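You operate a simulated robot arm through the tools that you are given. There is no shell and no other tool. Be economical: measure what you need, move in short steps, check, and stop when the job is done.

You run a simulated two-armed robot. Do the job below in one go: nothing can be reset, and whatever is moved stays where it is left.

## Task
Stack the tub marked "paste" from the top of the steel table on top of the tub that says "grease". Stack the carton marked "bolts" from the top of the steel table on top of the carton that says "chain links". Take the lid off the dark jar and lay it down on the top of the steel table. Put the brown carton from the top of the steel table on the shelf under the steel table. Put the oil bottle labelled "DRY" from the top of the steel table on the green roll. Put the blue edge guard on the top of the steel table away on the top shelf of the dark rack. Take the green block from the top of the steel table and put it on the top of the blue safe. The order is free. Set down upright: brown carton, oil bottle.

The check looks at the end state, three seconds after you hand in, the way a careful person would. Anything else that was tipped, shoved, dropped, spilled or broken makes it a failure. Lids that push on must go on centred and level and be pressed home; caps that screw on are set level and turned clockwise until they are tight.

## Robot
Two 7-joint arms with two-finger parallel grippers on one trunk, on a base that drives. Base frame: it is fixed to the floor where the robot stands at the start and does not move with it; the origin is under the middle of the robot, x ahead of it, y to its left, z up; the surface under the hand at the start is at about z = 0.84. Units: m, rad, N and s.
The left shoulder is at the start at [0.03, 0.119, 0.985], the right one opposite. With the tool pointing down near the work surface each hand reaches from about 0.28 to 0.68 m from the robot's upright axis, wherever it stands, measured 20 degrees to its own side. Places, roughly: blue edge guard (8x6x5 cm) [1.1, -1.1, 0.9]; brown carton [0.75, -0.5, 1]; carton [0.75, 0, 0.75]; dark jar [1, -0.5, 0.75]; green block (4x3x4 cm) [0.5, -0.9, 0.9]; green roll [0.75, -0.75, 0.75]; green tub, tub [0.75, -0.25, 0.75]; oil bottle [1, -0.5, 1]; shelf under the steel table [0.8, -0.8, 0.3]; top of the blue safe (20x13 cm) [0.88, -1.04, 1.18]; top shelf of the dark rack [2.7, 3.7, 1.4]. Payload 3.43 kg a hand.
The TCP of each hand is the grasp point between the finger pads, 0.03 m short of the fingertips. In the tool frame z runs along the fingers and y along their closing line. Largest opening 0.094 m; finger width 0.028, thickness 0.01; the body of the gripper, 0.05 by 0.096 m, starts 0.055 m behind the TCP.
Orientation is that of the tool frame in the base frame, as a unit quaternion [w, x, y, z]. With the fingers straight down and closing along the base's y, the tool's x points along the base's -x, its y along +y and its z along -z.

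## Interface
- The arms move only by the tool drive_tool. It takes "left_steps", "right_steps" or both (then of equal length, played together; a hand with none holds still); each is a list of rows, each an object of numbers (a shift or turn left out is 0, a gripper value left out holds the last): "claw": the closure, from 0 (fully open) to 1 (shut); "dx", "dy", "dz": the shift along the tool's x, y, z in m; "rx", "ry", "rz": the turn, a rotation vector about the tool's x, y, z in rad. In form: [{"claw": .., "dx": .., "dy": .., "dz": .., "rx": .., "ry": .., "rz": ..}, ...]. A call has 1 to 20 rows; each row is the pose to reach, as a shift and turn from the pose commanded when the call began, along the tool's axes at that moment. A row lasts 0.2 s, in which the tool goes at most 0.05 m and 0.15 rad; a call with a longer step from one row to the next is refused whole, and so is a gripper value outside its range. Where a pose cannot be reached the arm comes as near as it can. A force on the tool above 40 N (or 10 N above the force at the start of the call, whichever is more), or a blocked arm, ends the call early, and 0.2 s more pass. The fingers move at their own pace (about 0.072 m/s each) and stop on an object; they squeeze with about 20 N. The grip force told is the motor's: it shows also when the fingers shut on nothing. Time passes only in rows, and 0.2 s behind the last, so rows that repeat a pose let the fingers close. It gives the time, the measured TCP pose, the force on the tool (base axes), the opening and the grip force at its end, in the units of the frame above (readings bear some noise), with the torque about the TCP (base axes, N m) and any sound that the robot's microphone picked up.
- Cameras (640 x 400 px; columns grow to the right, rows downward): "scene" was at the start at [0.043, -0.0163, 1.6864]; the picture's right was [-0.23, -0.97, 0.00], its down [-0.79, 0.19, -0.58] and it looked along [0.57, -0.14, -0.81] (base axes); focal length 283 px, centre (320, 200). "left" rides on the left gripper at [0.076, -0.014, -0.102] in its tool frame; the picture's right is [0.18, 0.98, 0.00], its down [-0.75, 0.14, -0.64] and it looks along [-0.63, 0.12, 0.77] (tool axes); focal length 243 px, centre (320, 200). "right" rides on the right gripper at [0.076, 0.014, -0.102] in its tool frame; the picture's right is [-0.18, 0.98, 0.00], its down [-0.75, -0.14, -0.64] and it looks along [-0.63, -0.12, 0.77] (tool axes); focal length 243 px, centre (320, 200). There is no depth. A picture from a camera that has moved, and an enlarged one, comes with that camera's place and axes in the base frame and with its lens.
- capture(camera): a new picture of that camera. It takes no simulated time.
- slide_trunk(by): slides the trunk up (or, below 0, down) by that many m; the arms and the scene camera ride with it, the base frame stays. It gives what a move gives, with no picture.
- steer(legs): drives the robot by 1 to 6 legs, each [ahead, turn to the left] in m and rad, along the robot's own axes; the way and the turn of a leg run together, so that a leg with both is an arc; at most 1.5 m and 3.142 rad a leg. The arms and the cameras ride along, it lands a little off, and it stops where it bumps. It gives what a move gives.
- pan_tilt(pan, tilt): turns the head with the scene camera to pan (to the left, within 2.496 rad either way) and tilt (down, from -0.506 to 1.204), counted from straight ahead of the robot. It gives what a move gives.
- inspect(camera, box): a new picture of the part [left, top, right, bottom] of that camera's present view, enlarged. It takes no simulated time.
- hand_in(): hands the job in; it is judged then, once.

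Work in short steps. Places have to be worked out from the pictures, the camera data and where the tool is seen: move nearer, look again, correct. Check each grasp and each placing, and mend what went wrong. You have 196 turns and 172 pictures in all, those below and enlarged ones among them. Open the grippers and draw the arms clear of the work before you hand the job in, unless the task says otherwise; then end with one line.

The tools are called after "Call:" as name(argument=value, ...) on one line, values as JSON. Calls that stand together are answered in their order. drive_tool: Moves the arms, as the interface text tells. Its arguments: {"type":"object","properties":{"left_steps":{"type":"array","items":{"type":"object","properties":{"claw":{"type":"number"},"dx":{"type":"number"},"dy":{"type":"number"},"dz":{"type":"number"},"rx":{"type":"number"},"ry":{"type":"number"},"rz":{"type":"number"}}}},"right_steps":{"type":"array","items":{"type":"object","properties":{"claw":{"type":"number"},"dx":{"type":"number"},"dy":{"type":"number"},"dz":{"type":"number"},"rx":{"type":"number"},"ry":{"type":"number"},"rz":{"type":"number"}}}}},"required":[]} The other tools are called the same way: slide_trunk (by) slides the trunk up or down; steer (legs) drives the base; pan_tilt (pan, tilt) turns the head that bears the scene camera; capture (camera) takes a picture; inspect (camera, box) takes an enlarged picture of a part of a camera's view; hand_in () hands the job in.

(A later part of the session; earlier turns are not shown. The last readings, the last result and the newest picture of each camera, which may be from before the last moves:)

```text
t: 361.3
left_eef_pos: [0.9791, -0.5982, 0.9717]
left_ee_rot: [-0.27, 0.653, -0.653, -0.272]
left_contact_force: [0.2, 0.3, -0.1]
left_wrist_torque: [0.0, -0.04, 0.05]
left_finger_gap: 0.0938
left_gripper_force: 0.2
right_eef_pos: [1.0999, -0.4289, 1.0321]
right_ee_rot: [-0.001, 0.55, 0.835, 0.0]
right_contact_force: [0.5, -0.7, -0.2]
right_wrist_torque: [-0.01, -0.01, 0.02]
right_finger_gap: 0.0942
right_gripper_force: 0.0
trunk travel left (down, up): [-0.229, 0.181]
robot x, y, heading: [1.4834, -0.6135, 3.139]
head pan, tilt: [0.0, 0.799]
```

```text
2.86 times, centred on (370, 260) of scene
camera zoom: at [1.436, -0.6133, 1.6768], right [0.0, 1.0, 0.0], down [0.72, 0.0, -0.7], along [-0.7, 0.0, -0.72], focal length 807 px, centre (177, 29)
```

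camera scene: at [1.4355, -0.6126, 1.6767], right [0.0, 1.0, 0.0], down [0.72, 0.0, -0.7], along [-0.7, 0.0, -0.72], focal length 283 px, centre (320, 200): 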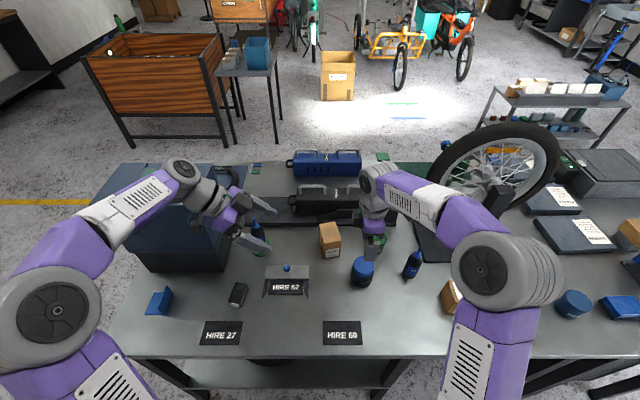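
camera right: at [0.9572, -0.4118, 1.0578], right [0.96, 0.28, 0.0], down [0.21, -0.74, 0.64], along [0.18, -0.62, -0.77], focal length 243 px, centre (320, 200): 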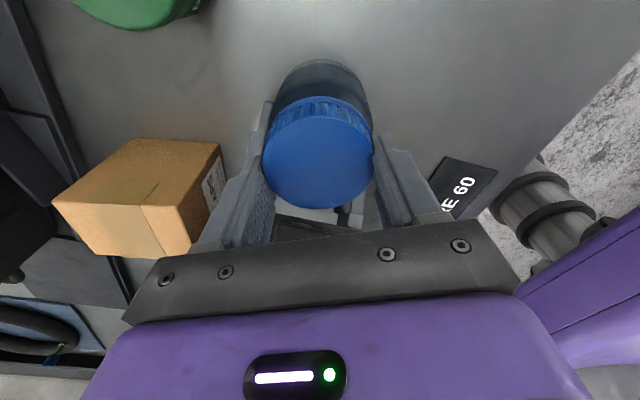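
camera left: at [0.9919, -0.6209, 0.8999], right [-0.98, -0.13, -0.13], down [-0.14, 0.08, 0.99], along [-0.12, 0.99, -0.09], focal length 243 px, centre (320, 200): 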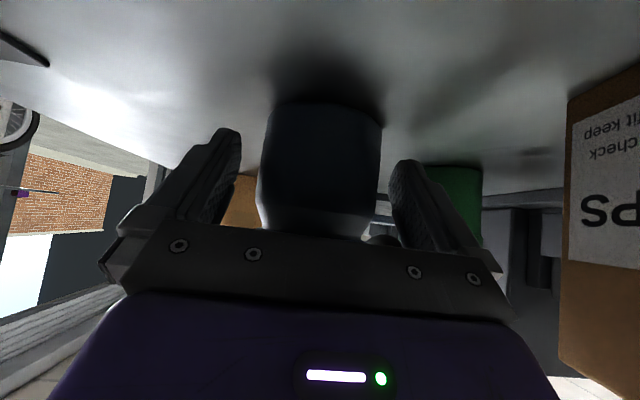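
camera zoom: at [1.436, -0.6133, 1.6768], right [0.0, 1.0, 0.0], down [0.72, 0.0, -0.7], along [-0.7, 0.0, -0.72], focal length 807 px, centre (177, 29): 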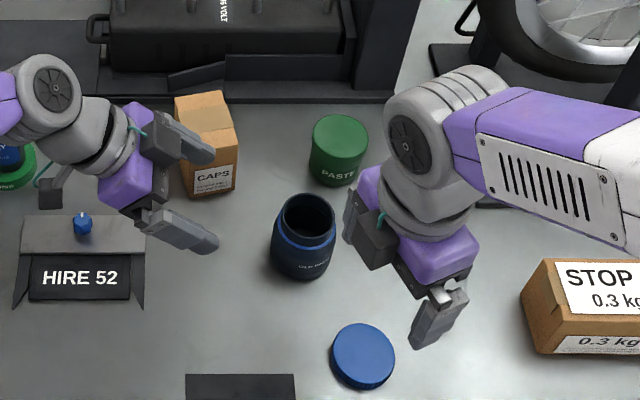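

Lid is flat on the table and the jar stands open. Next: CAPS carton (centre ≈(0.857,-0.58), yaw ≈14°) with the left hand. Withdraw left, untilt and re-yaw it.

Call:
drive_tool(left_steps=[{"dz": -0.04}, {"dz": -0.08}, {"dz": -0.11}, {"dz": -0.11, "ry": 0.14}, {"dz": -0.11, "ry": 0.28}, {"dz": -0.11, "ry": 0.42}, {"dz": -0.11, "ry": 0.56}, {"dz": -0.11, "ry": 0.7}, {"dz": -0.11, "ry": 0.785}])

Call:
drive_tool(left_steps=[{"dz": -0.03, "rz": -0.14}, {"dz": -0.06, "rz": -0.28}, {"dz": -0.08, "rz": -0.42}, {"dz": -0.08, "rz": -0.56}, {"dz": -0.08, "rz": -0.7}, {"dz": -0.08, "rz": -0.84}, {"dz": -0.08, "rz": -0.98}, {"dz": -0.08, "rz": -1.12}, {"dz": -0.08, "rz": -1.26}, {"dz": -0.08, "rz": -1.4}, {"dz": -0.08, "rz": -1.54}, {"dz": -0.08, "rz": -1.68}, {"dz": -0.08, "rz": -1.815}])

Call:
drive_tool(left_steps=[{"ry": -0.13}, {"ry": -0.26}, {"ry": -0.39}, {"ry": -0.524}])

```text
t: 363.3
left_eef_pos: [0.9775, -0.6781, 1.0494]
left_ee_rot: [0.002, 0.708, -0.706, 0.0]
left_contact_force: [-0.4, -0.3, 0.3]
left_wrist_torque: [0.01, -0.06, 0.01]
left_finger_gap: 0.094
left_gripper_force: 0.1
right_eef_pos: [1.0988, -0.4263, 1.0312]
right_ee_rot: [0.0, 0.55, 0.835, 0.0]
right_contact_force: [-0.5, -0.1, 0.0]
right_wrist_torque: [-0.02, 0.01, 0.03]
right_finger_gap: 0.094
right_gripper_force: 0.0
trunk travel left (down, up): [-0.229, 0.181]
robot x, y, heading: [1.4837, -0.6131, 3.146]
head pan, tilt: [0.0, 0.799]
```

```text
t: 366.1
left_eef_pos: [0.9798, -0.6782, 1.1291]
left_ee_rot: [-0.001, 0.992, 0.123, -0.001]
left_contact_force: [0.6, 0.4, -0.6]
left_wrist_torque: [-0.01, 0.03, 0.0]
left_finger_gap: 0.0939
left_gripper_force: 0.0
right_eef_pos: [1.0985, -0.4269, 1.032]
right_ee_rot: [0.0, 0.551, 0.834, 0.0]
right_contact_force: [0.6, 0.2, -0.6]
right_wrist_torque: [0.0, 0.03, -0.02]
right_finger_gap: 0.0941
right_gripper_force: 0.1
trunk travel left (down, up): [-0.229, 0.181]
robot x, y, heading: [1.485, -0.6128, 3.141]
head pan, tilt: [0.0, 0.799]
```

```text
t: 367.1
left_eef_pos: [0.9793, -0.677, 1.1295]
left_ee_rot: [0.029, 0.958, 0.118, -0.259]
left_contact_force: [0.5, 0.2, 0.3]
left_wrist_torque: [0.0, 0.01, 0.02]
left_finger_gap: 0.0939
left_gripper_force: 0.1
right_eef_pos: [1.0991, -0.4271, 1.0311]
right_ee_rot: [0.0, 0.551, 0.834, -0.001]
right_contact_force: [-0.1, -0.5, 0.2]
right_wrist_torque: [0.02, 0.0, 0.02]
right_finger_gap: 0.0939
right_gripper_force: 0.1
trunk travel left (down, up): [-0.229, 0.181]
robot x, y, heading: [1.4834, -0.6177, 3.139]
head pan, tilt: [0.0, 0.799]
```

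Tilted 30°, facing the carton. Move to pre-grasp and look.

Call:
drive_tool(left_steps=[{"dx": 0.006, "dy": -0.03, "dz": 0.02}, {"dx": 0.012, "dy": -0.065, "dz": 0.045}, {"dx": 0.02, "dy": -0.095, "dz": 0.075}, {"dx": 0.028, "dy": -0.1228, "dz": 0.105}, {"dx": 0.031, "dy": -0.1228, "dz": 0.1218}])

Call:
capture(camera="left")

Call:
inspect(camera="scene", box=[250, 180, 410, 300])

```text
t: 368.3
left_eef_pos: [0.9158, -0.5674, 1.0092]
left_ee_rot: [0.03, 0.958, 0.119, -0.259]
left_contact_force: [-0.3, -0.2, 0.2]
left_wrist_torque: [0.01, -0.02, 0.02]
left_finger_gap: 0.094
left_gripper_force: 0.1
right_eef_pos: [1.0995, -0.4279, 1.0312]
right_ee_rot: [0.001, 0.552, 0.834, -0.001]
right_contact_force: [0.7, -0.1, -0.3]
right_wrist_torque: [0.03, 0.02, -0.01]
right_finger_gap: 0.0942
right_gripper_force: 0.0
trunk travel left (down, up): [-0.229, 0.181]
robot x, y, heading: [1.4876, -0.6121, 3.14]
head pan, tilt: [0.0, 0.799]
```

```text
41 pictures are left
camera left: at [1.0259, -0.5253, 1.061], right [0.39, -0.91, -0.1], down [-0.28, -0.22, 0.93], along [-0.87, -0.34, -0.35], focal length 243 px, centre (320, 200)
```

left: 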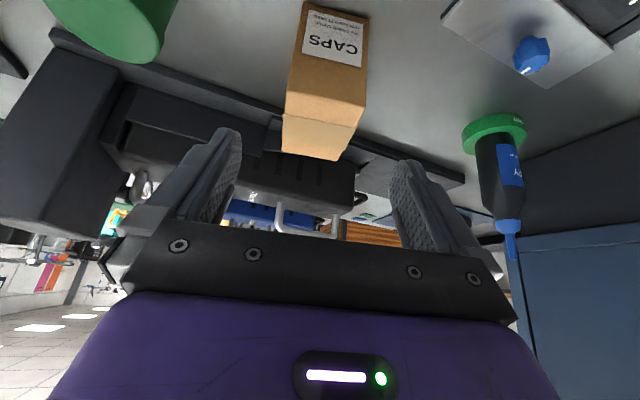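

```text
3.33 times, centred on (330, 240) of scene
camera zoom: at [1.4355, -0.6132, 1.6767], right [0.0, 1.0, 0.0], down [0.72, 0.0, -0.7], along [-0.7, 0.0, -0.72], focal length 942 px, centre (287, 67)
```

zoom: 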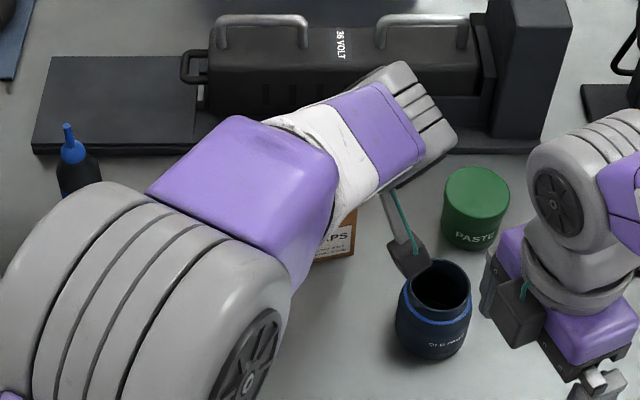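

Carton is well aligned between the fingers (front face at x≈0.898, centre ≈(0.866,-0.58)). Advance 0.115 m and grip.

Call:
drive_tool(left_steps=[{"dz": 0.03}, {"dz": 0.06}, {"dz": 0.09}, {"dz": 0.115}, {"dz": 0.115, "claw": 1}, {"dz": 0.115}, {"dz": 0.115}, {"dz": 0.115}, {"dz": 0.115}])

Call:
capture(camera="left")

```text
t: 370.3
left_eef_pos: [0.861, -0.5795, 0.9101]
left_ee_rot: [0.031, 0.959, 0.119, -0.257]
left_contact_force: [-0.6, -0.1, -0.3]
left_wrist_torque: [0.0, 0.14, 0.05]
left_finger_gap: 0.0624
left_gripper_force: 20.4
right_eef_pos: [1.0997, -0.427, 1.0315]
right_ee_rot: [0.0, 0.551, 0.835, 0.0]
right_contact_force: [0.9, 0.1, 0.1]
right_wrist_torque: [-0.05, 0.0, -0.01]
right_finger_gap: 0.0939
right_gripper_force: 0.0
trunk travel left (down, up): [-0.229, 0.181]
robot x, y, heading: [1.48, -0.6149, 3.143]
head pan, tilt: [0.0, 0.799]
```

```text
39 pictures are left
camera left: at [0.9702, -0.5384, 0.9618], right [0.39, -0.91, -0.1], down [-0.29, -0.22, 0.93], along [-0.87, -0.34, -0.35], focal length 243 px, centre (320, 200)
```

left: 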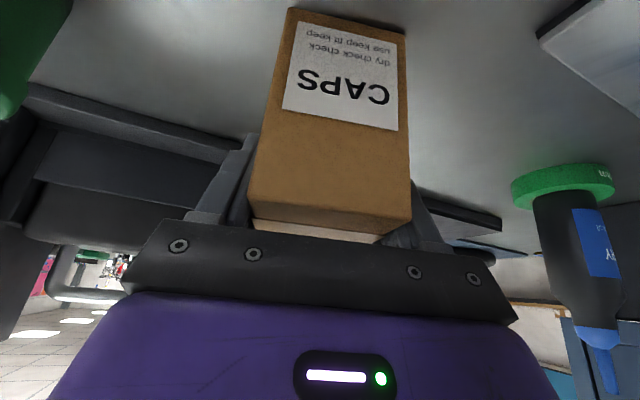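

Gripped. Lift 0.2 m, then move the carton away to the left at about (1.05,-0.80).

Call:
drive_tool(left_steps=[{"dx": -0.015, "dz": -0.026}, {"dx": -0.035, "dz": -0.06}, {"dx": -0.055, "dz": -0.095}, {"dx": -0.075, "dz": -0.13}, {"dx": -0.1, "dz": -0.1726}, {"dx": -0.082, "dy": 0.0, "dz": -0.182}, {"dx": -0.06, "dy": 0.03, "dz": -0.195}, {"dx": -0.05, "dy": 0.07, "dz": -0.205}, {"dx": -0.035, "dy": 0.11, "dz": -0.215}, {"dx": -0.02, "dy": 0.15, "dz": -0.225}, {"dx": -0.005, "dy": 0.19, "dz": -0.235}, {"dx": 0.013, "dy": 0.23, "dz": -0.24}, {"dx": 0.013, "dy": 0.259, "dz": -0.24}])

Call:
capture(camera="scene")

```text
t: 373.1
left_eef_pos: [1.0507, -0.8015, 1.1089]
left_ee_rot: [0.031, 0.958, 0.119, -0.258]
left_contact_force: [0.0, -1.0, -3.2]
left_wrist_torque: [0.0, 0.0, -0.01]
left_finger_gap: 0.0621
left_gripper_force: 20.2
right_eef_pos: [1.0988, -0.4273, 1.0313]
right_ee_rot: [0.0, 0.551, 0.834, 0.0]
right_contact_force: [-1.1, -0.1, 0.5]
right_wrist_torque: [0.02, -0.04, -0.01]
right_finger_gap: 0.094
right_gripper_force: 0.1
trunk travel left (down, up): [-0.229, 0.181]
robot x, y, heading: [1.4829, -0.6098, 3.142]
head pan, tilt: [0.0, 0.799]
```

```text
38 pictures are left
camera scene: at [1.4353, -0.6135, 1.6767], right [0.0, 1.0, 0.0], down [0.72, 0.0, -0.7], along [-0.7, 0.0, -0.72], focal length 283 px, centre (320, 200)
```

scene: 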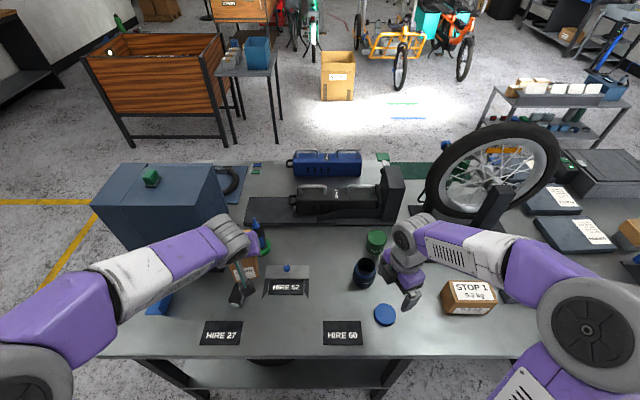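

Left holds CAPS clear. Now right hand to the PASTE tub (0.858,-0.43).

Call:
drive_tool(right_steps=[{"dx": 0.015, "dy": -0.04}, {"dx": 0.03, "dy": -0.08}, {"dx": 0.047, "dy": -0.12}, {"dx": 0.063, "dy": -0.16}, {"dx": 0.079, "dy": -0.2}, {"dx": 0.0885, "dy": -0.224}, {"dx": 0.0885, "dy": -0.224, "dz": 0.03}])

Call:
capture(camera="right")

```text
t: 374.7
left_eef_pos: [1.0508, -0.7997, 1.1084]
left_ee_rot: [0.03, 0.959, 0.117, -0.258]
left_contact_force: [1.5, -0.2, -2.4]
left_wrist_torque: [-0.03, 0.0, 0.01]
left_finger_gap: 0.0623
left_gripper_force: 19.6
right_eef_pos: [0.8571, -0.4332, 1.0015]
right_ee_rot: [0.0, 0.551, 0.834, -0.001]
right_contact_force: [0.7, 0.3, -0.6]
right_wrist_torque: [0.0, 0.01, 0.0]
right_finger_gap: 0.094
right_gripper_force: 0.0
trunk travel left (down, up): [-0.229, 0.181]
robot x, y, heading: [1.4849, -0.6134, 3.142]
head pan, tilt: [0.0, 0.799]
```

```text
37 pictures are left
camera right: at [0.84, -0.3578, 1.105], right [0.98, 0.22, 0.0], down [0.17, -0.75, 0.64], along [0.14, -0.63, -0.77], focal length 243 px, centre (320, 200)
```

right: 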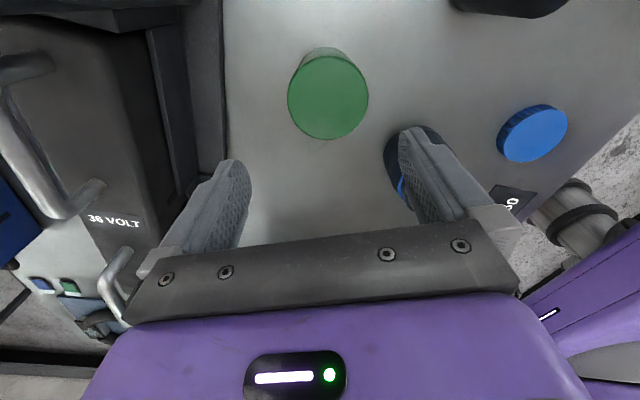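

Tub centre ≈(0.859,-0.418). Align and descend to z≈0.885, grip.

Call:
drive_tool(right_steps=[{"dx": 0.013, "dy": 0.0075}, {"dx": 0.013, "dy": 0.0075, "dz": 0.04}, {"dx": 0.013, "dy": 0.0075, "dz": 0.08}, {"dx": 0.013, "dy": 0.0075, "dz": 0.105}, {"dx": 0.013, "dy": 0.0075, "dz": 0.1165}])

Call:
drive_tool(right_steps=[{"claw": 1}, {"claw": 1}, {"claw": 1}, {"claw": 1}, {"dz": -0.02}, {"dz": -0.06}, {"dz": -0.1}, {"dz": -0.14}, {"dz": -0.18}, {"dz": -0.22}])

Call:
capture(camera="right")

```text
t: 375.9
left_eef_pos: [1.0505, -0.7994, 1.1083]
left_ee_rot: [0.03, 0.958, 0.119, -0.258]
left_contact_force: [0.7, 0.0, -2.2]
left_wrist_torque: [-0.02, -0.02, 0.0]
left_finger_gap: 0.0625
left_gripper_force: 20.2
right_eef_pos: [0.86, -0.4184, 0.8846]
right_ee_rot: [0.0, 0.551, 0.834, 0.0]
right_contact_force: [0.5, 0.2, -0.3]
right_wrist_torque: [0.0, 0.02, 0.01]
right_finger_gap: 0.0939
right_gripper_force: 0.1
trunk travel left (down, up): [-0.229, 0.181]
robot x, y, heading: [1.4875, -0.6143, 3.14]
head pan, tilt: [0.0, 0.799]
```

```text
t: 378.1
left_eef_pos: [1.0504, -0.8002, 1.1087]
left_ee_rot: [0.03, 0.959, 0.117, -0.258]
left_contact_force: [0.1, -0.4, -2.5]
left_wrist_torque: [-0.01, -0.01, -0.01]
left_finger_gap: 0.0622
left_gripper_force: 20.4
right_eef_pos: [0.8656, -0.4192, 1.1026]
right_ee_rot: [0.0, 0.551, 0.835, 0.001]
right_contact_force: [0.1, 0.9, -2.0]
right_wrist_torque: [0.01, 0.01, 0.0]
right_finger_gap: 0.0674
right_gripper_force: 19.9
right hand out of reach, approached as far as the arm can: row 10
trunk travel left (down, up): [-0.229, 0.181]
robot x, y, heading: [1.486, -0.6138, 3.137]
head pan, tilt: [0.0, 0.799]
```

```text
36 pictures are left
camera right: at [0.8484, -0.3438, 1.2071], right [0.98, 0.22, 0.0], down [0.17, -0.75, 0.64], along [0.14, -0.63, -0.77], focal length 243 px, centre (320, 200)
```

right: 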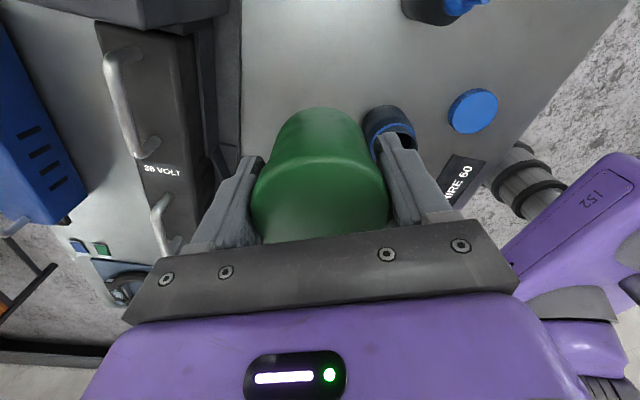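

Paste is held. Pull it back toward the robot (+x).

Call:
drive_tool(right_steps=[{"dx": -0.015, "dy": 0.035, "dz": 0.01}, {"dx": -0.03, "dy": 0.07, "dz": 0.01}, {"dx": -0.045, "dy": 0.105, "dz": 0.01}, {"dx": -0.06, "dy": 0.14, "dz": 0.01}, {"dx": -0.075, "dy": 0.175, "dz": 0.0}, {"dx": -0.088, "dy": 0.21, "dz": -0.02}, {"dx": -0.093, "dy": 0.23, "dz": -0.05}])

Call:
steer(legs=[[-0.25, 0]])

Call:
capture(camera="scene")

```text
t: 379.7
left_eef_pos: [1.0521, -0.7996, 1.1097]
left_ee_rot: [0.029, 0.959, 0.118, -0.258]
left_contact_force: [0.4, 0.8, -2.6]
left_wrist_torque: [0.0, -0.02, -0.03]
left_finger_gap: 0.0622
left_gripper_force: 20.0
right_eef_pos: [1.1129, -0.4148, 1.1541]
right_ee_rot: [0.0, 0.552, 0.834, 0.0]
right_contact_force: [-0.4, 0.9, -1.7]
right_wrist_torque: [0.03, 0.04, 0.01]
right_finger_gap: 0.0666
right_gripper_force: 20.3
trunk travel left (down, up): [-0.229, 0.181]
robot x, y, heading: [1.4836, -0.6124, 3.139]
head pan, tilt: [0.0, 0.799]
```

```text
t: 381.6
left_eef_pos: [1.2996, -0.7995, 1.1098]
left_ee_rot: [0.03, 0.959, 0.118, -0.257]
left_contact_force: [0.7, -0.2, -2.3]
left_wrist_torque: [0.01, 0.04, 0.01]
left_finger_gap: 0.0624
left_gripper_force: 20.2
right_eef_pos: [1.3602, -0.4141, 1.1543]
right_ee_rot: [0.0, 0.551, 0.834, -0.001]
right_contact_force: [-0.5, -0.4, -2.1]
right_wrist_torque: [-0.01, 0.0, 0.0]
right_finger_gap: 0.0665
right_gripper_force: 20.2
trunk travel left (down, up): [-0.229, 0.181]
robot x, y, heading: [1.7311, -0.615, 3.142]
head pan, tilt: [0.0, 0.799]
```

```text
35 pictures are left
camera scene: at [1.6849, -0.613, 1.6767], right [0.0, 1.0, 0.0], down [0.72, 0.0, -0.7], along [-0.7, 0.0, -0.72], focal length 283 px, centre (320, 200)
```

scene: 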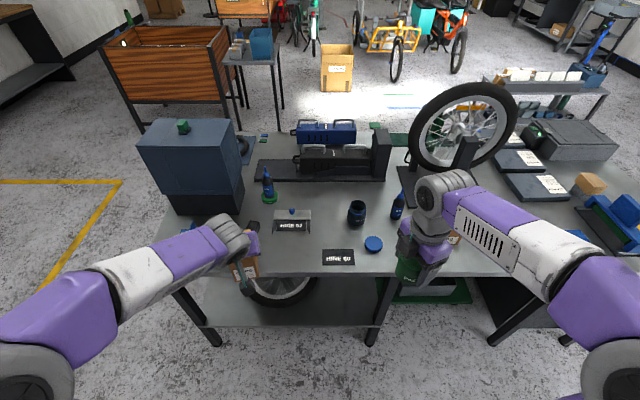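

The shelf below is free around (1.07,-0.47) between the wheel and the leg. I tuck the right hand (paste) higher, and shift the base to ≈(1.60,-0.38).

Call:
drive_tool(right_steps=[{"dz": -0.04, "dy": 0.015, "dx": -0.006}, {"dz": -0.08, "dy": 0.03, "dx": -0.012}, {"dz": -0.12, "dy": 0.045, "dx": -0.018}, {"dz": -0.16, "dy": 0.06, "dx": -0.024}, {"dz": -0.18, "dy": 0.074, "dx": -0.03}])

Call:
steer(legs=[[0, -1.065], [0.26, 0], [0, 1.065]])

Call:
pan_tilt(pan=0.15, tilt=1.0)

Call:
capture(camera="scene")

```text
t: 382.8
left_eef_pos: [1.2991, -0.8011, 1.1094]
left_ee_rot: [0.031, 0.958, 0.119, -0.258]
left_contact_force: [0.3, -0.4, -2.7]
left_wrist_torque: [0.01, -0.01, 0.0]
left_finger_gap: 0.0621
left_gripper_force: 19.4
right_eef_pos: [1.4417, -0.4143, 1.3342]
right_ee_rot: [0.001, 0.551, 0.834, 0.0]
right_contact_force: [0.5, 0.6, -2.2]
right_wrist_torque: [0.0, 0.01, -0.03]
right_finger_gap: 0.0666
right_gripper_force: 20.1
trunk travel left (down, up): [-0.229, 0.181]
robot x, y, heading: [1.7333, -0.6159, 3.141]
head pan, tilt: [0.0, 0.799]
```

```text
t: 390.0
left_eef_pos: [1.1732, -0.5778, 1.107]
left_ee_rot: [0.031, 0.958, 0.121, -0.257]
left_contact_force: [-0.1, -0.2, -2.8]
left_wrist_torque: [0.03, -0.02, 0.01]
left_finger_gap: 0.0624
left_gripper_force: 19.4
right_eef_pos: [1.3133, -0.1898, 1.3339]
right_ee_rot: [-0.001, 0.55, 0.835, 0.0]
right_contact_force: [-0.9, 0.0, -2.0]
right_wrist_torque: [0.0, -0.01, 0.02]
right_finger_gap: 0.066
right_gripper_force: 19.9
trunk travel left (down, up): [-0.229, 0.181]
robot x, y, heading: [1.6071, -0.3877, -3.136]
head pan, tilt: [0.0, 0.799]
```

```text
t: 390.7
left_eef_pos: [1.1738, -0.5768, 1.1087]
left_ee_rot: [0.031, 0.958, 0.12, -0.257]
left_contact_force: [0.6, 0.0, -1.7]
left_wrist_torque: [0.02, 0.01, 0.03]
left_finger_gap: 0.0622
left_gripper_force: 20.1
right_eef_pos: [1.3132, -0.1899, 1.3349]
right_ee_rot: [0.0, 0.55, 0.835, 0.0]
right_contact_force: [-1.0, 0.2, -1.8]
right_wrist_torque: [-0.03, 0.04, -0.01]
right_finger_gap: 0.066
right_gripper_force: 20.8
trunk travel left (down, up): [-0.229, 0.181]
robot x, y, heading: [1.6018, -0.3915, -3.141]
head pan, tilt: [0.15, 1.0]
```

```text
34 pictures are left
camera scene: at [1.5691, -0.3983, 1.6616], right [-0.15, 0.99, 0.0], down [0.83, 0.13, -0.54], along [-0.53, -0.08, -0.84], focal length 283 px, centre (320, 200)
```

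scene: 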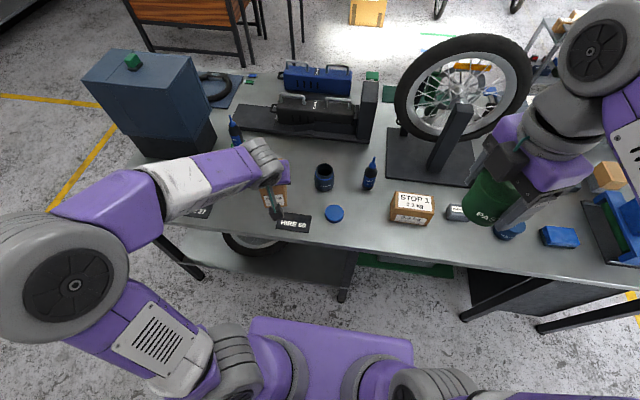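

Plan: back off 0.2 m, lower trunk and hand outside the table edge, then drive forward so the carton goes in under the table top onto the shelf at ≈(1.09,-0.50).

Call:
steer(legs=[[-0.2, 0]])

Call:
slide_trunk(by=-0.225)

Call:
drive_tool(left_steps=[{"dx": 0.0, "dy": -0.03, "dz": 0.02}, {"dx": 0.01, "dy": -0.06, "dz": 0.04}, {"dx": 0.03, "dy": -0.087, "dz": 0.07}, {"dx": 0.05, "dy": -0.087, "dz": 0.11}, {"dx": 0.07, "dy": -0.087, "dz": 0.15}, {"dx": 0.09, "dy": -0.087, "dz": 0.19}, {"dx": 0.11, "dy": -0.087, "dz": 0.23}, {"dx": 0.13, "dy": -0.087, "dz": 0.27}, {"dx": 0.15, "dy": -0.087, "dz": 0.31}, {"dx": 0.17, "dy": -0.087, "dz": 0.35}, {"dx": 0.19, "dy": -0.087, "dz": 0.385}, {"dx": 0.205, "dy": -0.087, "dz": 0.415}])

Call:
capture(camera="scene")

Call:
capture(camera="left")

```text
t: 392.3
left_eef_pos: [1.3732, -0.5764, 1.109]
left_ee_rot: [0.031, 0.958, 0.119, -0.258]
left_contact_force: [0.4, 0.6, -2.2]
left_wrist_torque: [0.05, 0.02, -0.01]
left_finger_gap: 0.0621
left_gripper_force: 20.0
right_eef_pos: [1.5122, -0.19, 1.3336]
right_ee_rot: [0.0, 0.55, 0.835, 0.001]
right_contact_force: [0.2, -0.5, -1.8]
right_wrist_torque: [0.0, 0.03, -0.01]
right_finger_gap: 0.0659
right_gripper_force: 19.9
trunk travel left (down, up): [-0.229, 0.181]
robot x, y, heading: [1.8034, -0.3894, -3.136]
head pan, tilt: [0.15, 1.0]
```

```text
t: 394.7
left_eef_pos: [1.372, -0.5758, 0.8834]
left_ee_rot: [0.031, 0.958, 0.12, -0.257]
left_contact_force: [0.4, 0.4, -3.2]
left_wrist_torque: [-0.02, 0.01, -0.01]
left_finger_gap: 0.0623
left_gripper_force: 19.8
right_eef_pos: [1.5106, -0.1898, 1.1081]
right_ee_rot: [0.0, 0.549, 0.836, 0.0]
right_contact_force: [-0.5, -0.1, -2.0]
right_wrist_torque: [-0.02, 0.02, 0.0]
right_finger_gap: 0.0661
right_gripper_force: 20.1
trunk travel left (down, up): [-0.004, 0.406]
robot x, y, heading: [1.8038, -0.3898, -3.141]
head pan, tilt: [0.15, 1.0]
```

```text
t: 397.3
left_eef_pos: [1.3205, -0.4993, 0.4218]
left_ee_rot: [0.03, 0.958, 0.119, -0.258]
left_contact_force: [0.6, 0.5, -1.9]
left_wrist_torque: [0.03, 0.02, 0.0]
left_finger_gap: 0.0622
left_gripper_force: 20.2
right_eef_pos: [1.5116, -0.1887, 1.1079]
right_ee_rot: [0.0, 0.55, 0.835, 0.0]
right_contact_force: [-0.1, 0.0, -1.5]
right_wrist_torque: [-0.01, -0.01, 0.03]
right_finger_gap: 0.0659
right_gripper_force: 20.0
trunk travel left (down, up): [-0.004, 0.406]
robot x, y, heading: [1.8026, -0.3882, -3.139]
head pan, tilt: [0.15, 1.0]
```

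```text
33 pictures are left
camera scene: at [1.7682, -0.3979, 1.4366], right [-0.15, 0.99, 0.0], down [0.83, 0.13, -0.54], along [-0.53, -0.08, -0.84], focal length 283 px, centre (320, 200)
```

scene: 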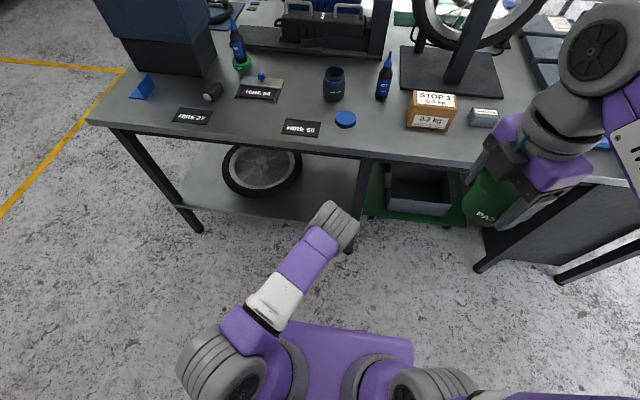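

```text
32 pictures are left
camera left: at [1.4302, -0.4569, 0.4738], right [0.4, -0.91, -0.09], down [-0.28, -0.22, 0.93], along [-0.87, -0.34, -0.35], focal length 243 px, centre (320, 200)
```

left: 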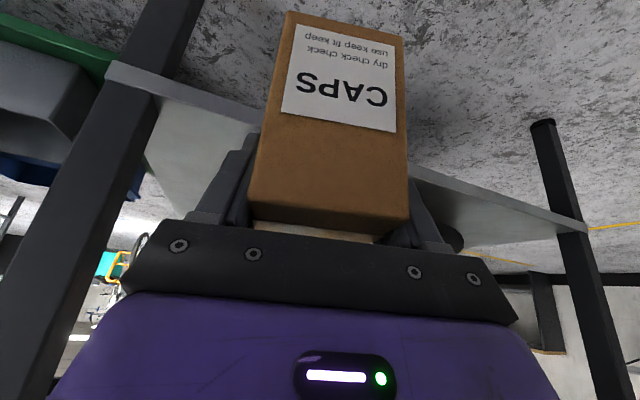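

Clear path: shelf at z≈0.305 with free space between wheel and leg. Drive forward 0.24 m.

Call:
steer(legs=[[0.24, 0]])

Call:
capture(camera="left")

```text
t: 398.9
left_eef_pos: [1.1273, -0.4993, 0.4149]
left_ee_rot: [0.035, 0.961, 0.118, -0.246]
left_contact_force: [-0.2, 0.4, -2.9]
left_wrist_torque: [0.0, 0.01, 0.0]
left_finger_gap: 0.0622
left_gripper_force: 20.0
right_eef_pos: [1.3029, -0.1922, 1.1079]
right_ee_rot: [-0.001, 0.549, 0.836, 0.001]
right_contact_force: [-0.9, 0.1, -2.7]
right_wrist_torque: [0.0, 0.0, -0.03]
right_finger_gap: 0.066
right_gripper_force: 20.1
trunk travel left (down, up): [-0.004, 0.406]
robot x, y, heading: [1.5941, -0.3906, -3.134]
head pan, tilt: [0.15, 1.0]
stopped in leg 1: the robot was blocked; the commanded pose is now the measured one
```

```text
31 pictures are left
camera left: at [1.2345, -0.4585, 0.4702], right [0.4, -0.91, -0.08], down [-0.31, -0.21, 0.93], along [-0.86, -0.34, -0.37], focal length 243 px, centre (320, 200)
```

left: 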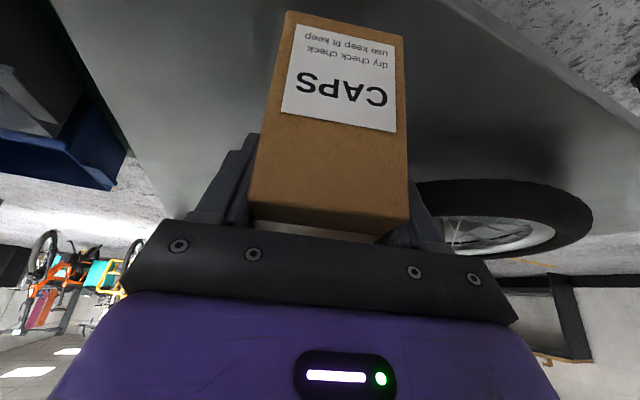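

Blocked lightly at x=1.594 (arm against the table edge, probably). Carton is already over the shelf. Back 1 cm and check the table.

Call:
steer(legs=[[-0.012, 0]])

Call:
capture(camera="scene")

```text
t: 399.7
left_eef_pos: [1.1345, -0.5011, 0.4153]
left_ee_rot: [0.035, 0.962, 0.117, -0.246]
left_contact_force: [0.2, -0.7, -2.3]
left_wrist_torque: [-0.01, -0.01, -0.02]
left_finger_gap: 0.0623
left_gripper_force: 20.1
right_eef_pos: [1.3115, -0.1905, 1.1079]
right_ee_rot: [0.001, 0.55, 0.835, 0.001]
right_contact_force: [0.7, -0.4, -1.6]
right_wrist_torque: [0.01, 0.02, 0.01]
right_finger_gap: 0.066
right_gripper_force: 20.8
trunk travel left (down, up): [-0.004, 0.406]
robot x, y, heading: [1.6061, -0.3882, -3.134]
head pan, tilt: [0.15, 1.0]
```

```text
30 pictures are left
camera scene: at [1.5696, -0.3989, 1.4366], right [-0.15, 0.99, 0.0], down [0.83, 0.13, -0.54], along [-0.53, -0.08, -0.84], focal length 283 px, centre (320, 200)
```

scene: 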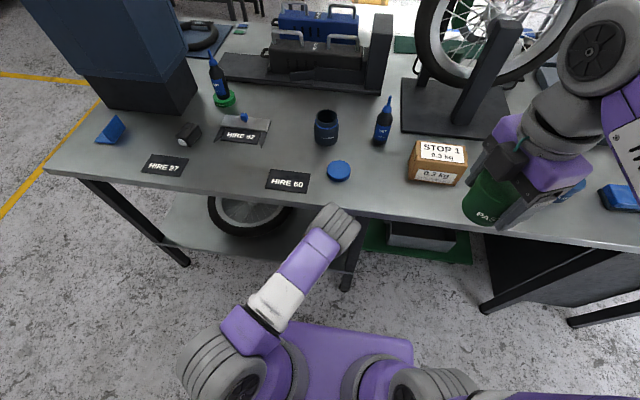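

The wrist was touching the table edge; nothing on the table moved. Lower the hand 3.5 cm (bottom just above shelf), correct the small tilt, then go in further.

Call:
drive_tool(left_steps=[{"dx": 0.006, "dz": 0.01, "ry": -0.012}, {"dx": 0.0125, "dz": 0.0205, "ry": -0.024}, {"dx": 0.017, "dz": 0.029, "ry": -0.024}])

Call:
steer(legs=[[0.05, 0]])

Call:
inspect(camera="left", box=[160, 0, 640, 260])

```text
t: 400.5
left_eef_pos: [1.1355, -0.4991, 0.3804]
left_ee_rot: [0.037, 0.959, 0.117, -0.256]
left_contact_force: [0.2, 0.4, -0.8]
left_wrist_torque: [-0.02, -0.02, 0.02]
left_finger_gap: 0.0623
left_gripper_force: 20.0
right_eef_pos: [1.3109, -0.1906, 1.1074]
right_ee_rot: [0.001, 0.549, 0.836, 0.002]
right_contact_force: [0.3, 0.3, -1.8]
right_wrist_torque: [0.0, -0.04, 0.02]
right_finger_gap: 0.0658
right_gripper_force: 20.3
trunk travel left (down, up): [-0.004, 0.406]
robot x, y, heading: [1.6051, -0.3858, -3.139]
head pan, tilt: [0.15, 1.0]
```

```text
t: 401.4
left_eef_pos: [1.1115, -0.4987, 0.3825]
left_ee_rot: [0.036, 0.959, 0.115, -0.258]
left_contact_force: [0.6, 1.2, -2.7]
left_wrist_torque: [0.02, 0.0, 0.0]
left_finger_gap: 0.0623
left_gripper_force: 19.7
right_eef_pos: [1.2863, -0.1931, 1.1078]
right_ee_rot: [0.001, 0.549, 0.836, 0.002]
right_contact_force: [0.1, -0.3, -1.6]
right_wrist_torque: [0.03, -0.04, -0.01]
right_finger_gap: 0.0659
right_gripper_force: 20.2
trunk travel left (down, up): [-0.004, 0.406]
robot x, y, heading: [1.5772, -0.3953, -3.134]
head pan, tilt: [0.15, 1.0]
stopped in leg 1: the robot was blocked; the commanded pose is now the measured one
```

```text
1.33 times, centred on (400, 130) of left
camera zoom: at [1.2212, -0.457, 0.434], right [0.39, -0.92, -0.08], down [-0.29, -0.21, 0.93], along [-0.87, -0.34, -0.35], focal length 324 px, centre (213, 293)
```

zoom: 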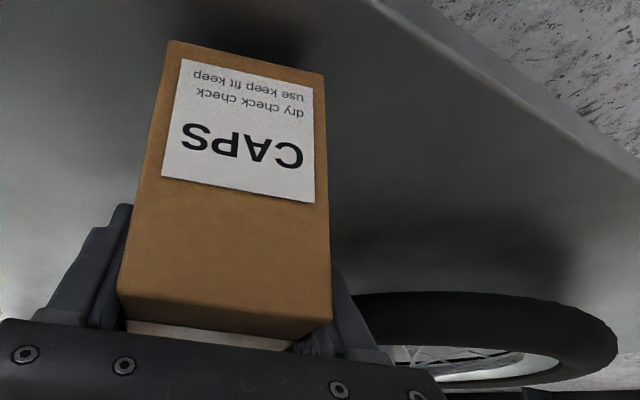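

The carton is entirely over the shelf. Lower to contact.

Call:
drive_tool(left_steps=[{"dx": 0.002, "dz": 0.0034}, {"dx": 0.003, "dz": 0.0052}])

Call:
drive_tool(left_steps=[{"dx": 0.001, "dz": 0.0017}, {"dx": 0.002, "dz": 0.0034}])

```text
t: 402.0
left_eef_pos: [1.1103, -0.4941, 0.3803]
left_ee_rot: [0.035, 0.958, 0.111, -0.262]
left_contact_force: [-0.6, -1.1, -2.2]
left_wrist_torque: [0.0, -0.02, -0.02]
left_finger_gap: 0.0622
left_gripper_force: 20.1
right_eef_pos: [1.2897, -0.1889, 1.1085]
right_ee_rot: [-0.001, 0.548, 0.836, 0.0]
right_contact_force: [0.1, -0.2, -2.2]
right_wrist_torque: [0.01, 0.02, -0.02]
right_finger_gap: 0.0658
right_gripper_force: 20.1
trunk travel left (down, up): [-0.004, 0.406]
robot x, y, heading: [1.5772, -0.3867, -3.131]
head pan, tilt: [0.15, 1.0]
```

```text
t: 402.6
left_eef_pos: [1.1104, -0.4923, 0.3772]
left_ee_rot: [0.036, 0.958, 0.109, -0.262]
left_contact_force: [0.7, 0.8, -2.3]
left_wrist_torque: [-0.04, 0.02, 0.02]
left_finger_gap: 0.0621
left_gripper_force: 19.8
right_eef_pos: [1.2916, -0.188, 1.1081]
right_ee_rot: [0.0, 0.55, 0.835, -0.001]
right_contact_force: [0.3, 0.0, -2.4]
right_wrist_torque: [0.02, 0.02, -0.06]
right_finger_gap: 0.066
right_gripper_force: 20.2
trunk travel left (down, up): [-0.004, 0.406]
robot x, y, heading: [1.574, -0.3851, -3.132]
head pan, tilt: [0.15, 1.0]
```

Relieve the table-edge contact by backing 1 cm, then keep lowering.

Call:
steer(legs=[[-0.01, 0]])

Call:
drive_tool(left_steps=[{"dx": 0.0015, "dz": 0.0026}, {"dx": 0.003, "dz": 0.0052}, {"dx": 0.003, "dz": 0.0052}])

Call:
inspect(camera="left", box=[160, 0, 480, 240])

```text
t: 403.3
left_eef_pos: [1.1209, -0.5, 0.3689]
left_ee_rot: [0.037, 0.959, 0.116, -0.255]
left_contact_force: [-5.3, 3.8, 13.2]
left_wrist_torque: [0.55, 0.56, 0.07]
left_finger_gap: 0.0625
left_gripper_force: 19.9
right_eef_pos: [1.2906, -0.1919, 1.1061]
right_ee_rot: [0.002, 0.549, 0.836, 0.005]
right_contact_force: [0.3, -0.8, -1.8]
right_wrist_torque: [-0.03, 0.02, 0.03]
right_finger_gap: 0.0663
right_gripper_force: 19.9
trunk travel left (down, up): [-0.004, 0.406]
robot x, y, heading: [1.5858, -0.3938, -3.134]
head pan, tilt: [0.15, 1.0]
```

```text
t: 404.1
left_eef_pos: [1.1179, -0.4995, 0.3644]
left_ee_rot: [0.036, 0.959, 0.115, -0.258]
left_contact_force: [1.1, -0.7, 21.1]
left_wrist_torque: [0.63, 0.06, -0.22]
left_finger_gap: 0.0625
left_gripper_force: 19.5
right_eef_pos: [1.2929, -0.1905, 1.1065]
right_ee_rot: [0.002, 0.549, 0.836, 0.003]
right_contact_force: [-0.2, -0.5, -2.2]
right_wrist_torque: [0.0, -0.01, 0.0]
right_finger_gap: 0.0659
right_gripper_force: 20.3
trunk travel left (down, up): [-0.004, 0.406]
robot x, y, heading: [1.5878, -0.3888, -3.129]
head pan, tilt: [0.15, 1.0]
```

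```text
1.67 times, centred on (320, 120) of left
camera zoom: at [1.2276, -0.4568, 0.4163], right [0.39, -0.92, -0.08], down [-0.29, -0.21, 0.94], along [-0.87, -0.34, -0.34], focal length 404 px, centre (320, 333)
```

zoom: 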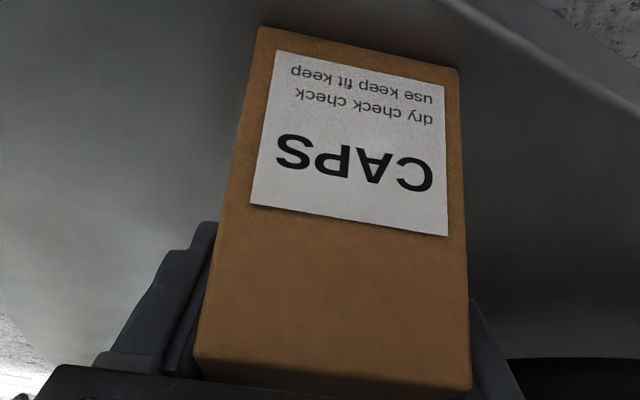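

Carton rests on the shelf. Ease 2 mm, open, then withdraw horizontally along the tool direction, then back the base out.

Call:
drive_tool(left_steps=[{"dx": -0.002, "dz": -0.0035}, {"dx": -0.003, "dz": -0.005, "claw": 0.2}, {"dx": -0.003, "dz": -0.005, "claw": 0}, {"dx": -0.003, "dz": -0.005}, {"dx": -0.003, "dz": -0.005}, {"dx": 0.02, "dz": -0.0185}, {"dx": 0.05, "dz": -0.036}, {"dx": 0.08, "dz": -0.053}])

Call:
steer(legs=[[-0.3, 0]])

Call:
capture(camera="left")

Call:
capture(camera="scene")

```text
t: 405.9
left_eef_pos: [1.2112, -0.4755, 0.3674]
left_ee_rot: [0.038, 0.959, 0.115, -0.255]
left_contact_force: [0.5, 0.0, -0.6]
left_wrist_torque: [0.04, -0.04, 0.02]
left_finger_gap: 0.094
left_gripper_force: 0.0
right_eef_pos: [1.2878, -0.1903, 1.1057]
right_ee_rot: [0.003, 0.549, 0.836, 0.004]
right_contact_force: [1.0, -0.5, -2.1]
right_wrist_torque: [0.01, 0.0, 0.02]
right_finger_gap: 0.0661
right_gripper_force: 20.0
trunk travel left (down, up): [-0.004, 0.406]
robot x, y, heading: [1.5788, -0.3881, -3.135]
head pan, tilt: [0.15, 1.0]
```

```text
t: 408.0
left_eef_pos: [1.5146, -0.4733, 0.3667]
left_ee_rot: [0.038, 0.96, 0.115, -0.253]
left_contact_force: [-0.4, 0.4, 0.5]
left_wrist_torque: [-0.01, 0.0, 0.01]
left_finger_gap: 0.094
left_gripper_force: 0.0
right_eef_pos: [1.5908, -0.1878, 1.1058]
right_ee_rot: [0.004, 0.548, 0.836, 0.003]
right_contact_force: [0.4, 0.2, -1.5]
right_wrist_torque: [0.01, -0.01, -0.03]
right_finger_gap: 0.066
right_gripper_force: 19.6
trunk travel left (down, up): [-0.004, 0.406]
robot x, y, heading: [1.8867, -0.3859, -3.128]
head pan, tilt: [0.15, 1.0]
```

```text
27 pictures are left
camera left: at [1.6239, -0.4311, 0.4202], right [0.39, -0.92, -0.08], down [-0.29, -0.21, 0.93], along [-0.87, -0.34, -0.35], focal length 243 px, centre (320, 200)
```

left: 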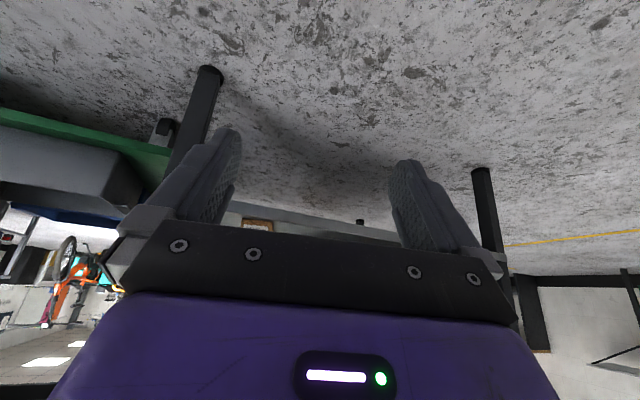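

```text
26 pictures are left
camera scene: at [1.8503, -0.3968, 1.4366], right [-0.16, 0.99, 0.0], down [0.83, 0.13, -0.54], along [-0.53, -0.09, -0.84], focal length 283 px, centre (320, 200)
```

scene: 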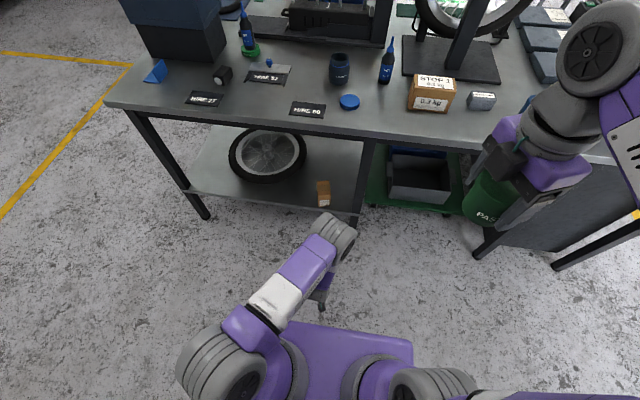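

CAPS stands on the shelf. Raise the left hand and trunk and untilt the tool.

Call:
drive_tool(left_steps=[{"dx": -0.02, "dz": -0.035}, {"dx": -0.04, "dz": -0.07}, {"dx": -0.06, "dz": -0.105}, {"dx": -0.08, "dz": -0.14}, {"dx": -0.1, "dz": -0.175}, {"dx": -0.12, "dz": -0.21}, {"dx": -0.14, "dz": -0.245}, {"dx": -0.16, "dz": -0.28}, {"dx": -0.18, "dz": -0.315}, {"dx": -0.2, "dz": -0.35}, {"dx": -0.22, "dz": -0.385}, {"dx": -0.22, "dz": -0.385, "ry": 0.13}, {"dx": -0.22, "dz": -0.385, "ry": 0.26}, {"dx": -0.22, "dz": -0.385, "ry": 0.39}, {"dx": -0.22, "dz": -0.385, "ry": 0.515}])

Call:
slide_trunk(by=0.26)

Call:
steer(legs=[[0, 1.57], [0.6, 0], [0, -1.57]])

```text
t: 411.2
left_eef_pos: [1.5128, -0.4683, 0.8101]
left_ee_rot: [0.007, 0.993, 0.121, -0.001]
left_contact_force: [-0.2, -0.6, 0.5]
left_wrist_torque: [-0.01, 0.01, -0.02]
left_finger_gap: 0.0939
left_gripper_force: 0.0
right_eef_pos: [1.5898, -0.1885, 1.1057]
right_ee_rot: [0.003, 0.548, 0.836, 0.004]
right_contact_force: [0.8, 0.1, -2.6]
right_wrist_torque: [0.01, 0.02, 0.02]
right_finger_gap: 0.0659
right_gripper_force: 20.3
trunk travel left (down, up): [-0.004, 0.406]
robot x, y, heading: [1.8885, -0.3855, -3.129]
head pan, tilt: [0.15, 1.0]
```

```text
t: 413.9
left_eef_pos: [1.5115, -0.4677, 1.0713]
left_ee_rot: [0.007, 0.993, 0.121, -0.001]
left_contact_force: [0.3, 0.0, -0.3]
left_wrist_torque: [-0.01, -0.01, -0.01]
left_finger_gap: 0.094
left_gripper_force: 0.1
right_eef_pos: [1.59, -0.1882, 1.3661]
right_ee_rot: [0.004, 0.548, 0.836, 0.003]
right_contact_force: [0.7, -0.7, -1.9]
right_wrist_torque: [0.01, -0.03, 0.01]
right_finger_gap: 0.0662
right_gripper_force: 20.0
trunk travel left (down, up): [-0.264, 0.146]
robot x, y, heading: [1.8894, -0.3824, -3.132]
head pan, tilt: [0.15, 1.0]
```

```text
t: 424.9
left_eef_pos: [1.5168, -1.0578, 1.0704]
left_ee_rot: [0.007, 0.994, 0.11, -0.001]
left_contact_force: [0.0, -1.0, 0.3]
left_wrist_torque: [0.0, 0.02, 0.0]
left_finger_gap: 0.0945
left_gripper_force: 0.1
right_eef_pos: [1.5993, -0.7808, 1.3651]
right_ee_rot: [0.004, 0.558, 0.83, 0.004]
right_contact_force: [-0.1, -0.8, -2.0]
right_wrist_torque: [-0.02, 0.01, 0.0]
right_finger_gap: 0.0659
right_gripper_force: 20.2
trunk travel left (down, up): [-0.264, 0.146]
robot x, y, heading: [1.8909, -0.9815, 3.128]
head pan, tilt: [0.15, 1.0]
```

Call:
steer(legs=[[0.3, 0]])

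Call:
capture(camera="left")

Call:
inspect(camera="scene", box=[160, 60, 400, 240])

```text
t: 427.0
left_eef_pos: [1.2124, -1.0546, 1.0708]
left_ee_rot: [0.006, 0.994, 0.111, -0.001]
left_contact_force: [-1.3, -0.1, 0.4]
left_wrist_torque: [0.0, -0.04, -0.01]
left_finger_gap: 0.0941
left_gripper_force: 0.0
right_eef_pos: [1.2967, -0.7767, 1.3653]
right_ee_rot: [0.003, 0.558, 0.83, 0.005]
right_contact_force: [0.1, 0.3, -1.3]
right_wrist_torque: [-0.01, -0.01, 0.03]
right_finger_gap: 0.0658
right_gripper_force: 20.3
trunk travel left (down, up): [-0.264, 0.146]
robot x, y, heading: [1.5859, -0.9782, 3.128]
head pan, tilt: [0.15, 1.0]
```

```text
25 pictures are left
camera left: at [1.284, -1.0224, 1.1742], right [0.4, -0.92, 0.01], down [-0.7, -0.29, 0.65], along [-0.59, -0.26, -0.76], focal length 243 px, centre (320, 200)
```

left: 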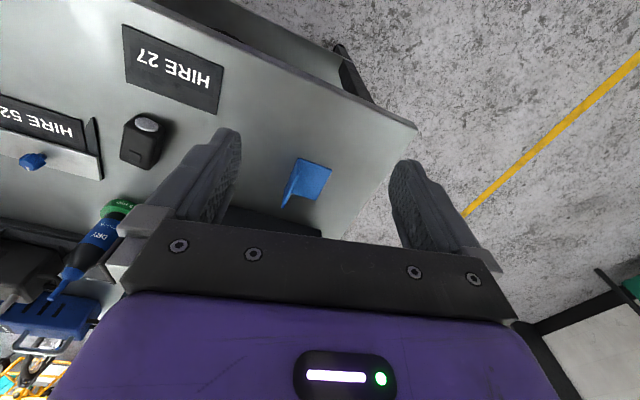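

```text
2.22 times, centred on (280, 150) of scene
camera zoom: at [1.5518, -0.9904, 1.6966], right [-0.14, 0.99, 0.0], down [0.83, 0.12, -0.54], along [-0.53, -0.07, -0.84], focal length 628 px, centre (409, 311)
```

zoom: 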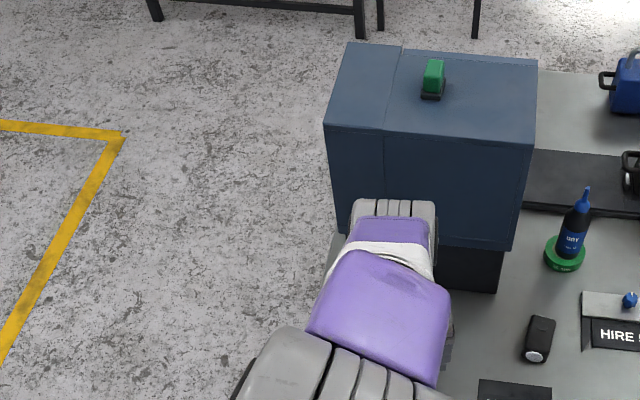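

Call:
inspect(camera="left", box=[250, 130, 370, 220])

```text
4.44 times, centred on (310, 175) of left
camera zoom: at [1.284, -1.0224, 1.1742], right [0.4, -0.92, 0.01], down [-0.7, -0.29, 0.65], along [-0.59, -0.26, -0.76], focal length 1078 px, centre (364, 311)
```

zoom: 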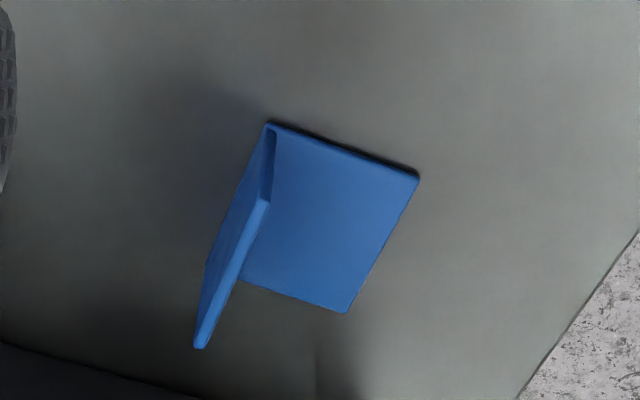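

Guard: thin upright plate along x from 1.025–1.095 at y≈-1.072, top z≈0.89. Grip it from above: rotate yaw 0.22, move over (1.06,-1.072), lower to 0.888, close.

Call:
drive_tool(left_steps=[{"dx": -0.035, "dy": -0.004, "rz": 0.1}, {"dx": -0.07, "dy": -0.008, "rz": 0.222}, {"dx": -0.11, "dy": -0.012, "rz": 0.222, "dz": 0.02}, {"dx": -0.14, "dy": -0.016, "rz": 0.222, "dz": 0.055}, {"dx": -0.152, "dy": -0.0164, "rz": 0.222, "dz": 0.09}])

Call:
inspect(camera="left", box=[200, 60, 440, 240])

```text
t: 428.2
left_eef_pos: [1.0612, -1.0726, 0.9813]
left_ee_rot: [0.006, 1.0, 0.0, -0.001]
left_contact_force: [-0.8, -0.2, -0.3]
left_wrist_torque: [0.0, -0.01, -0.01]
left_finger_gap: 0.0939
left_gripper_force: 0.1
right_eef_pos: [1.297, -0.7766, 1.365]
right_ee_rot: [0.003, 0.558, 0.83, 0.004]
right_contact_force: [-0.5, 0.4, -2.2]
right_wrist_torque: [0.03, -0.01, 0.02]
right_finger_gap: 0.0658
right_gripper_force: 19.7
trunk travel left (down, up): [-0.264, 0.146]
robot x, y, heading: [1.5878, -0.9816, 3.127]
head pan, tilt: [0.15, 1.0]
```

```text
2.22 times, centred on (320, 150) of left
camera zoom: at [1.1359, -1.0567, 1.0843], right [0.18, -0.98, 0.01], down [-0.75, -0.13, 0.64], along [-0.63, -0.13, -0.76], focal length 539 px, centre (320, 311)
```

zoom: 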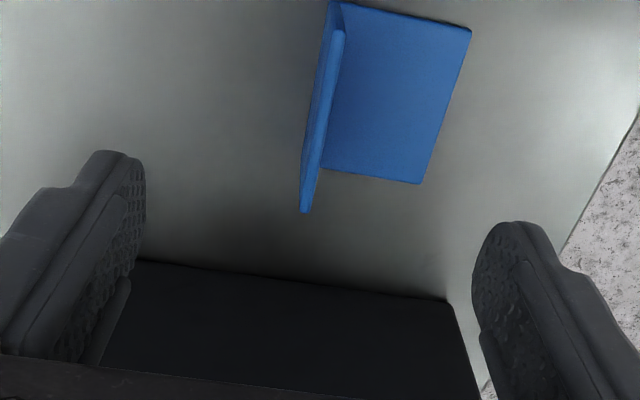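

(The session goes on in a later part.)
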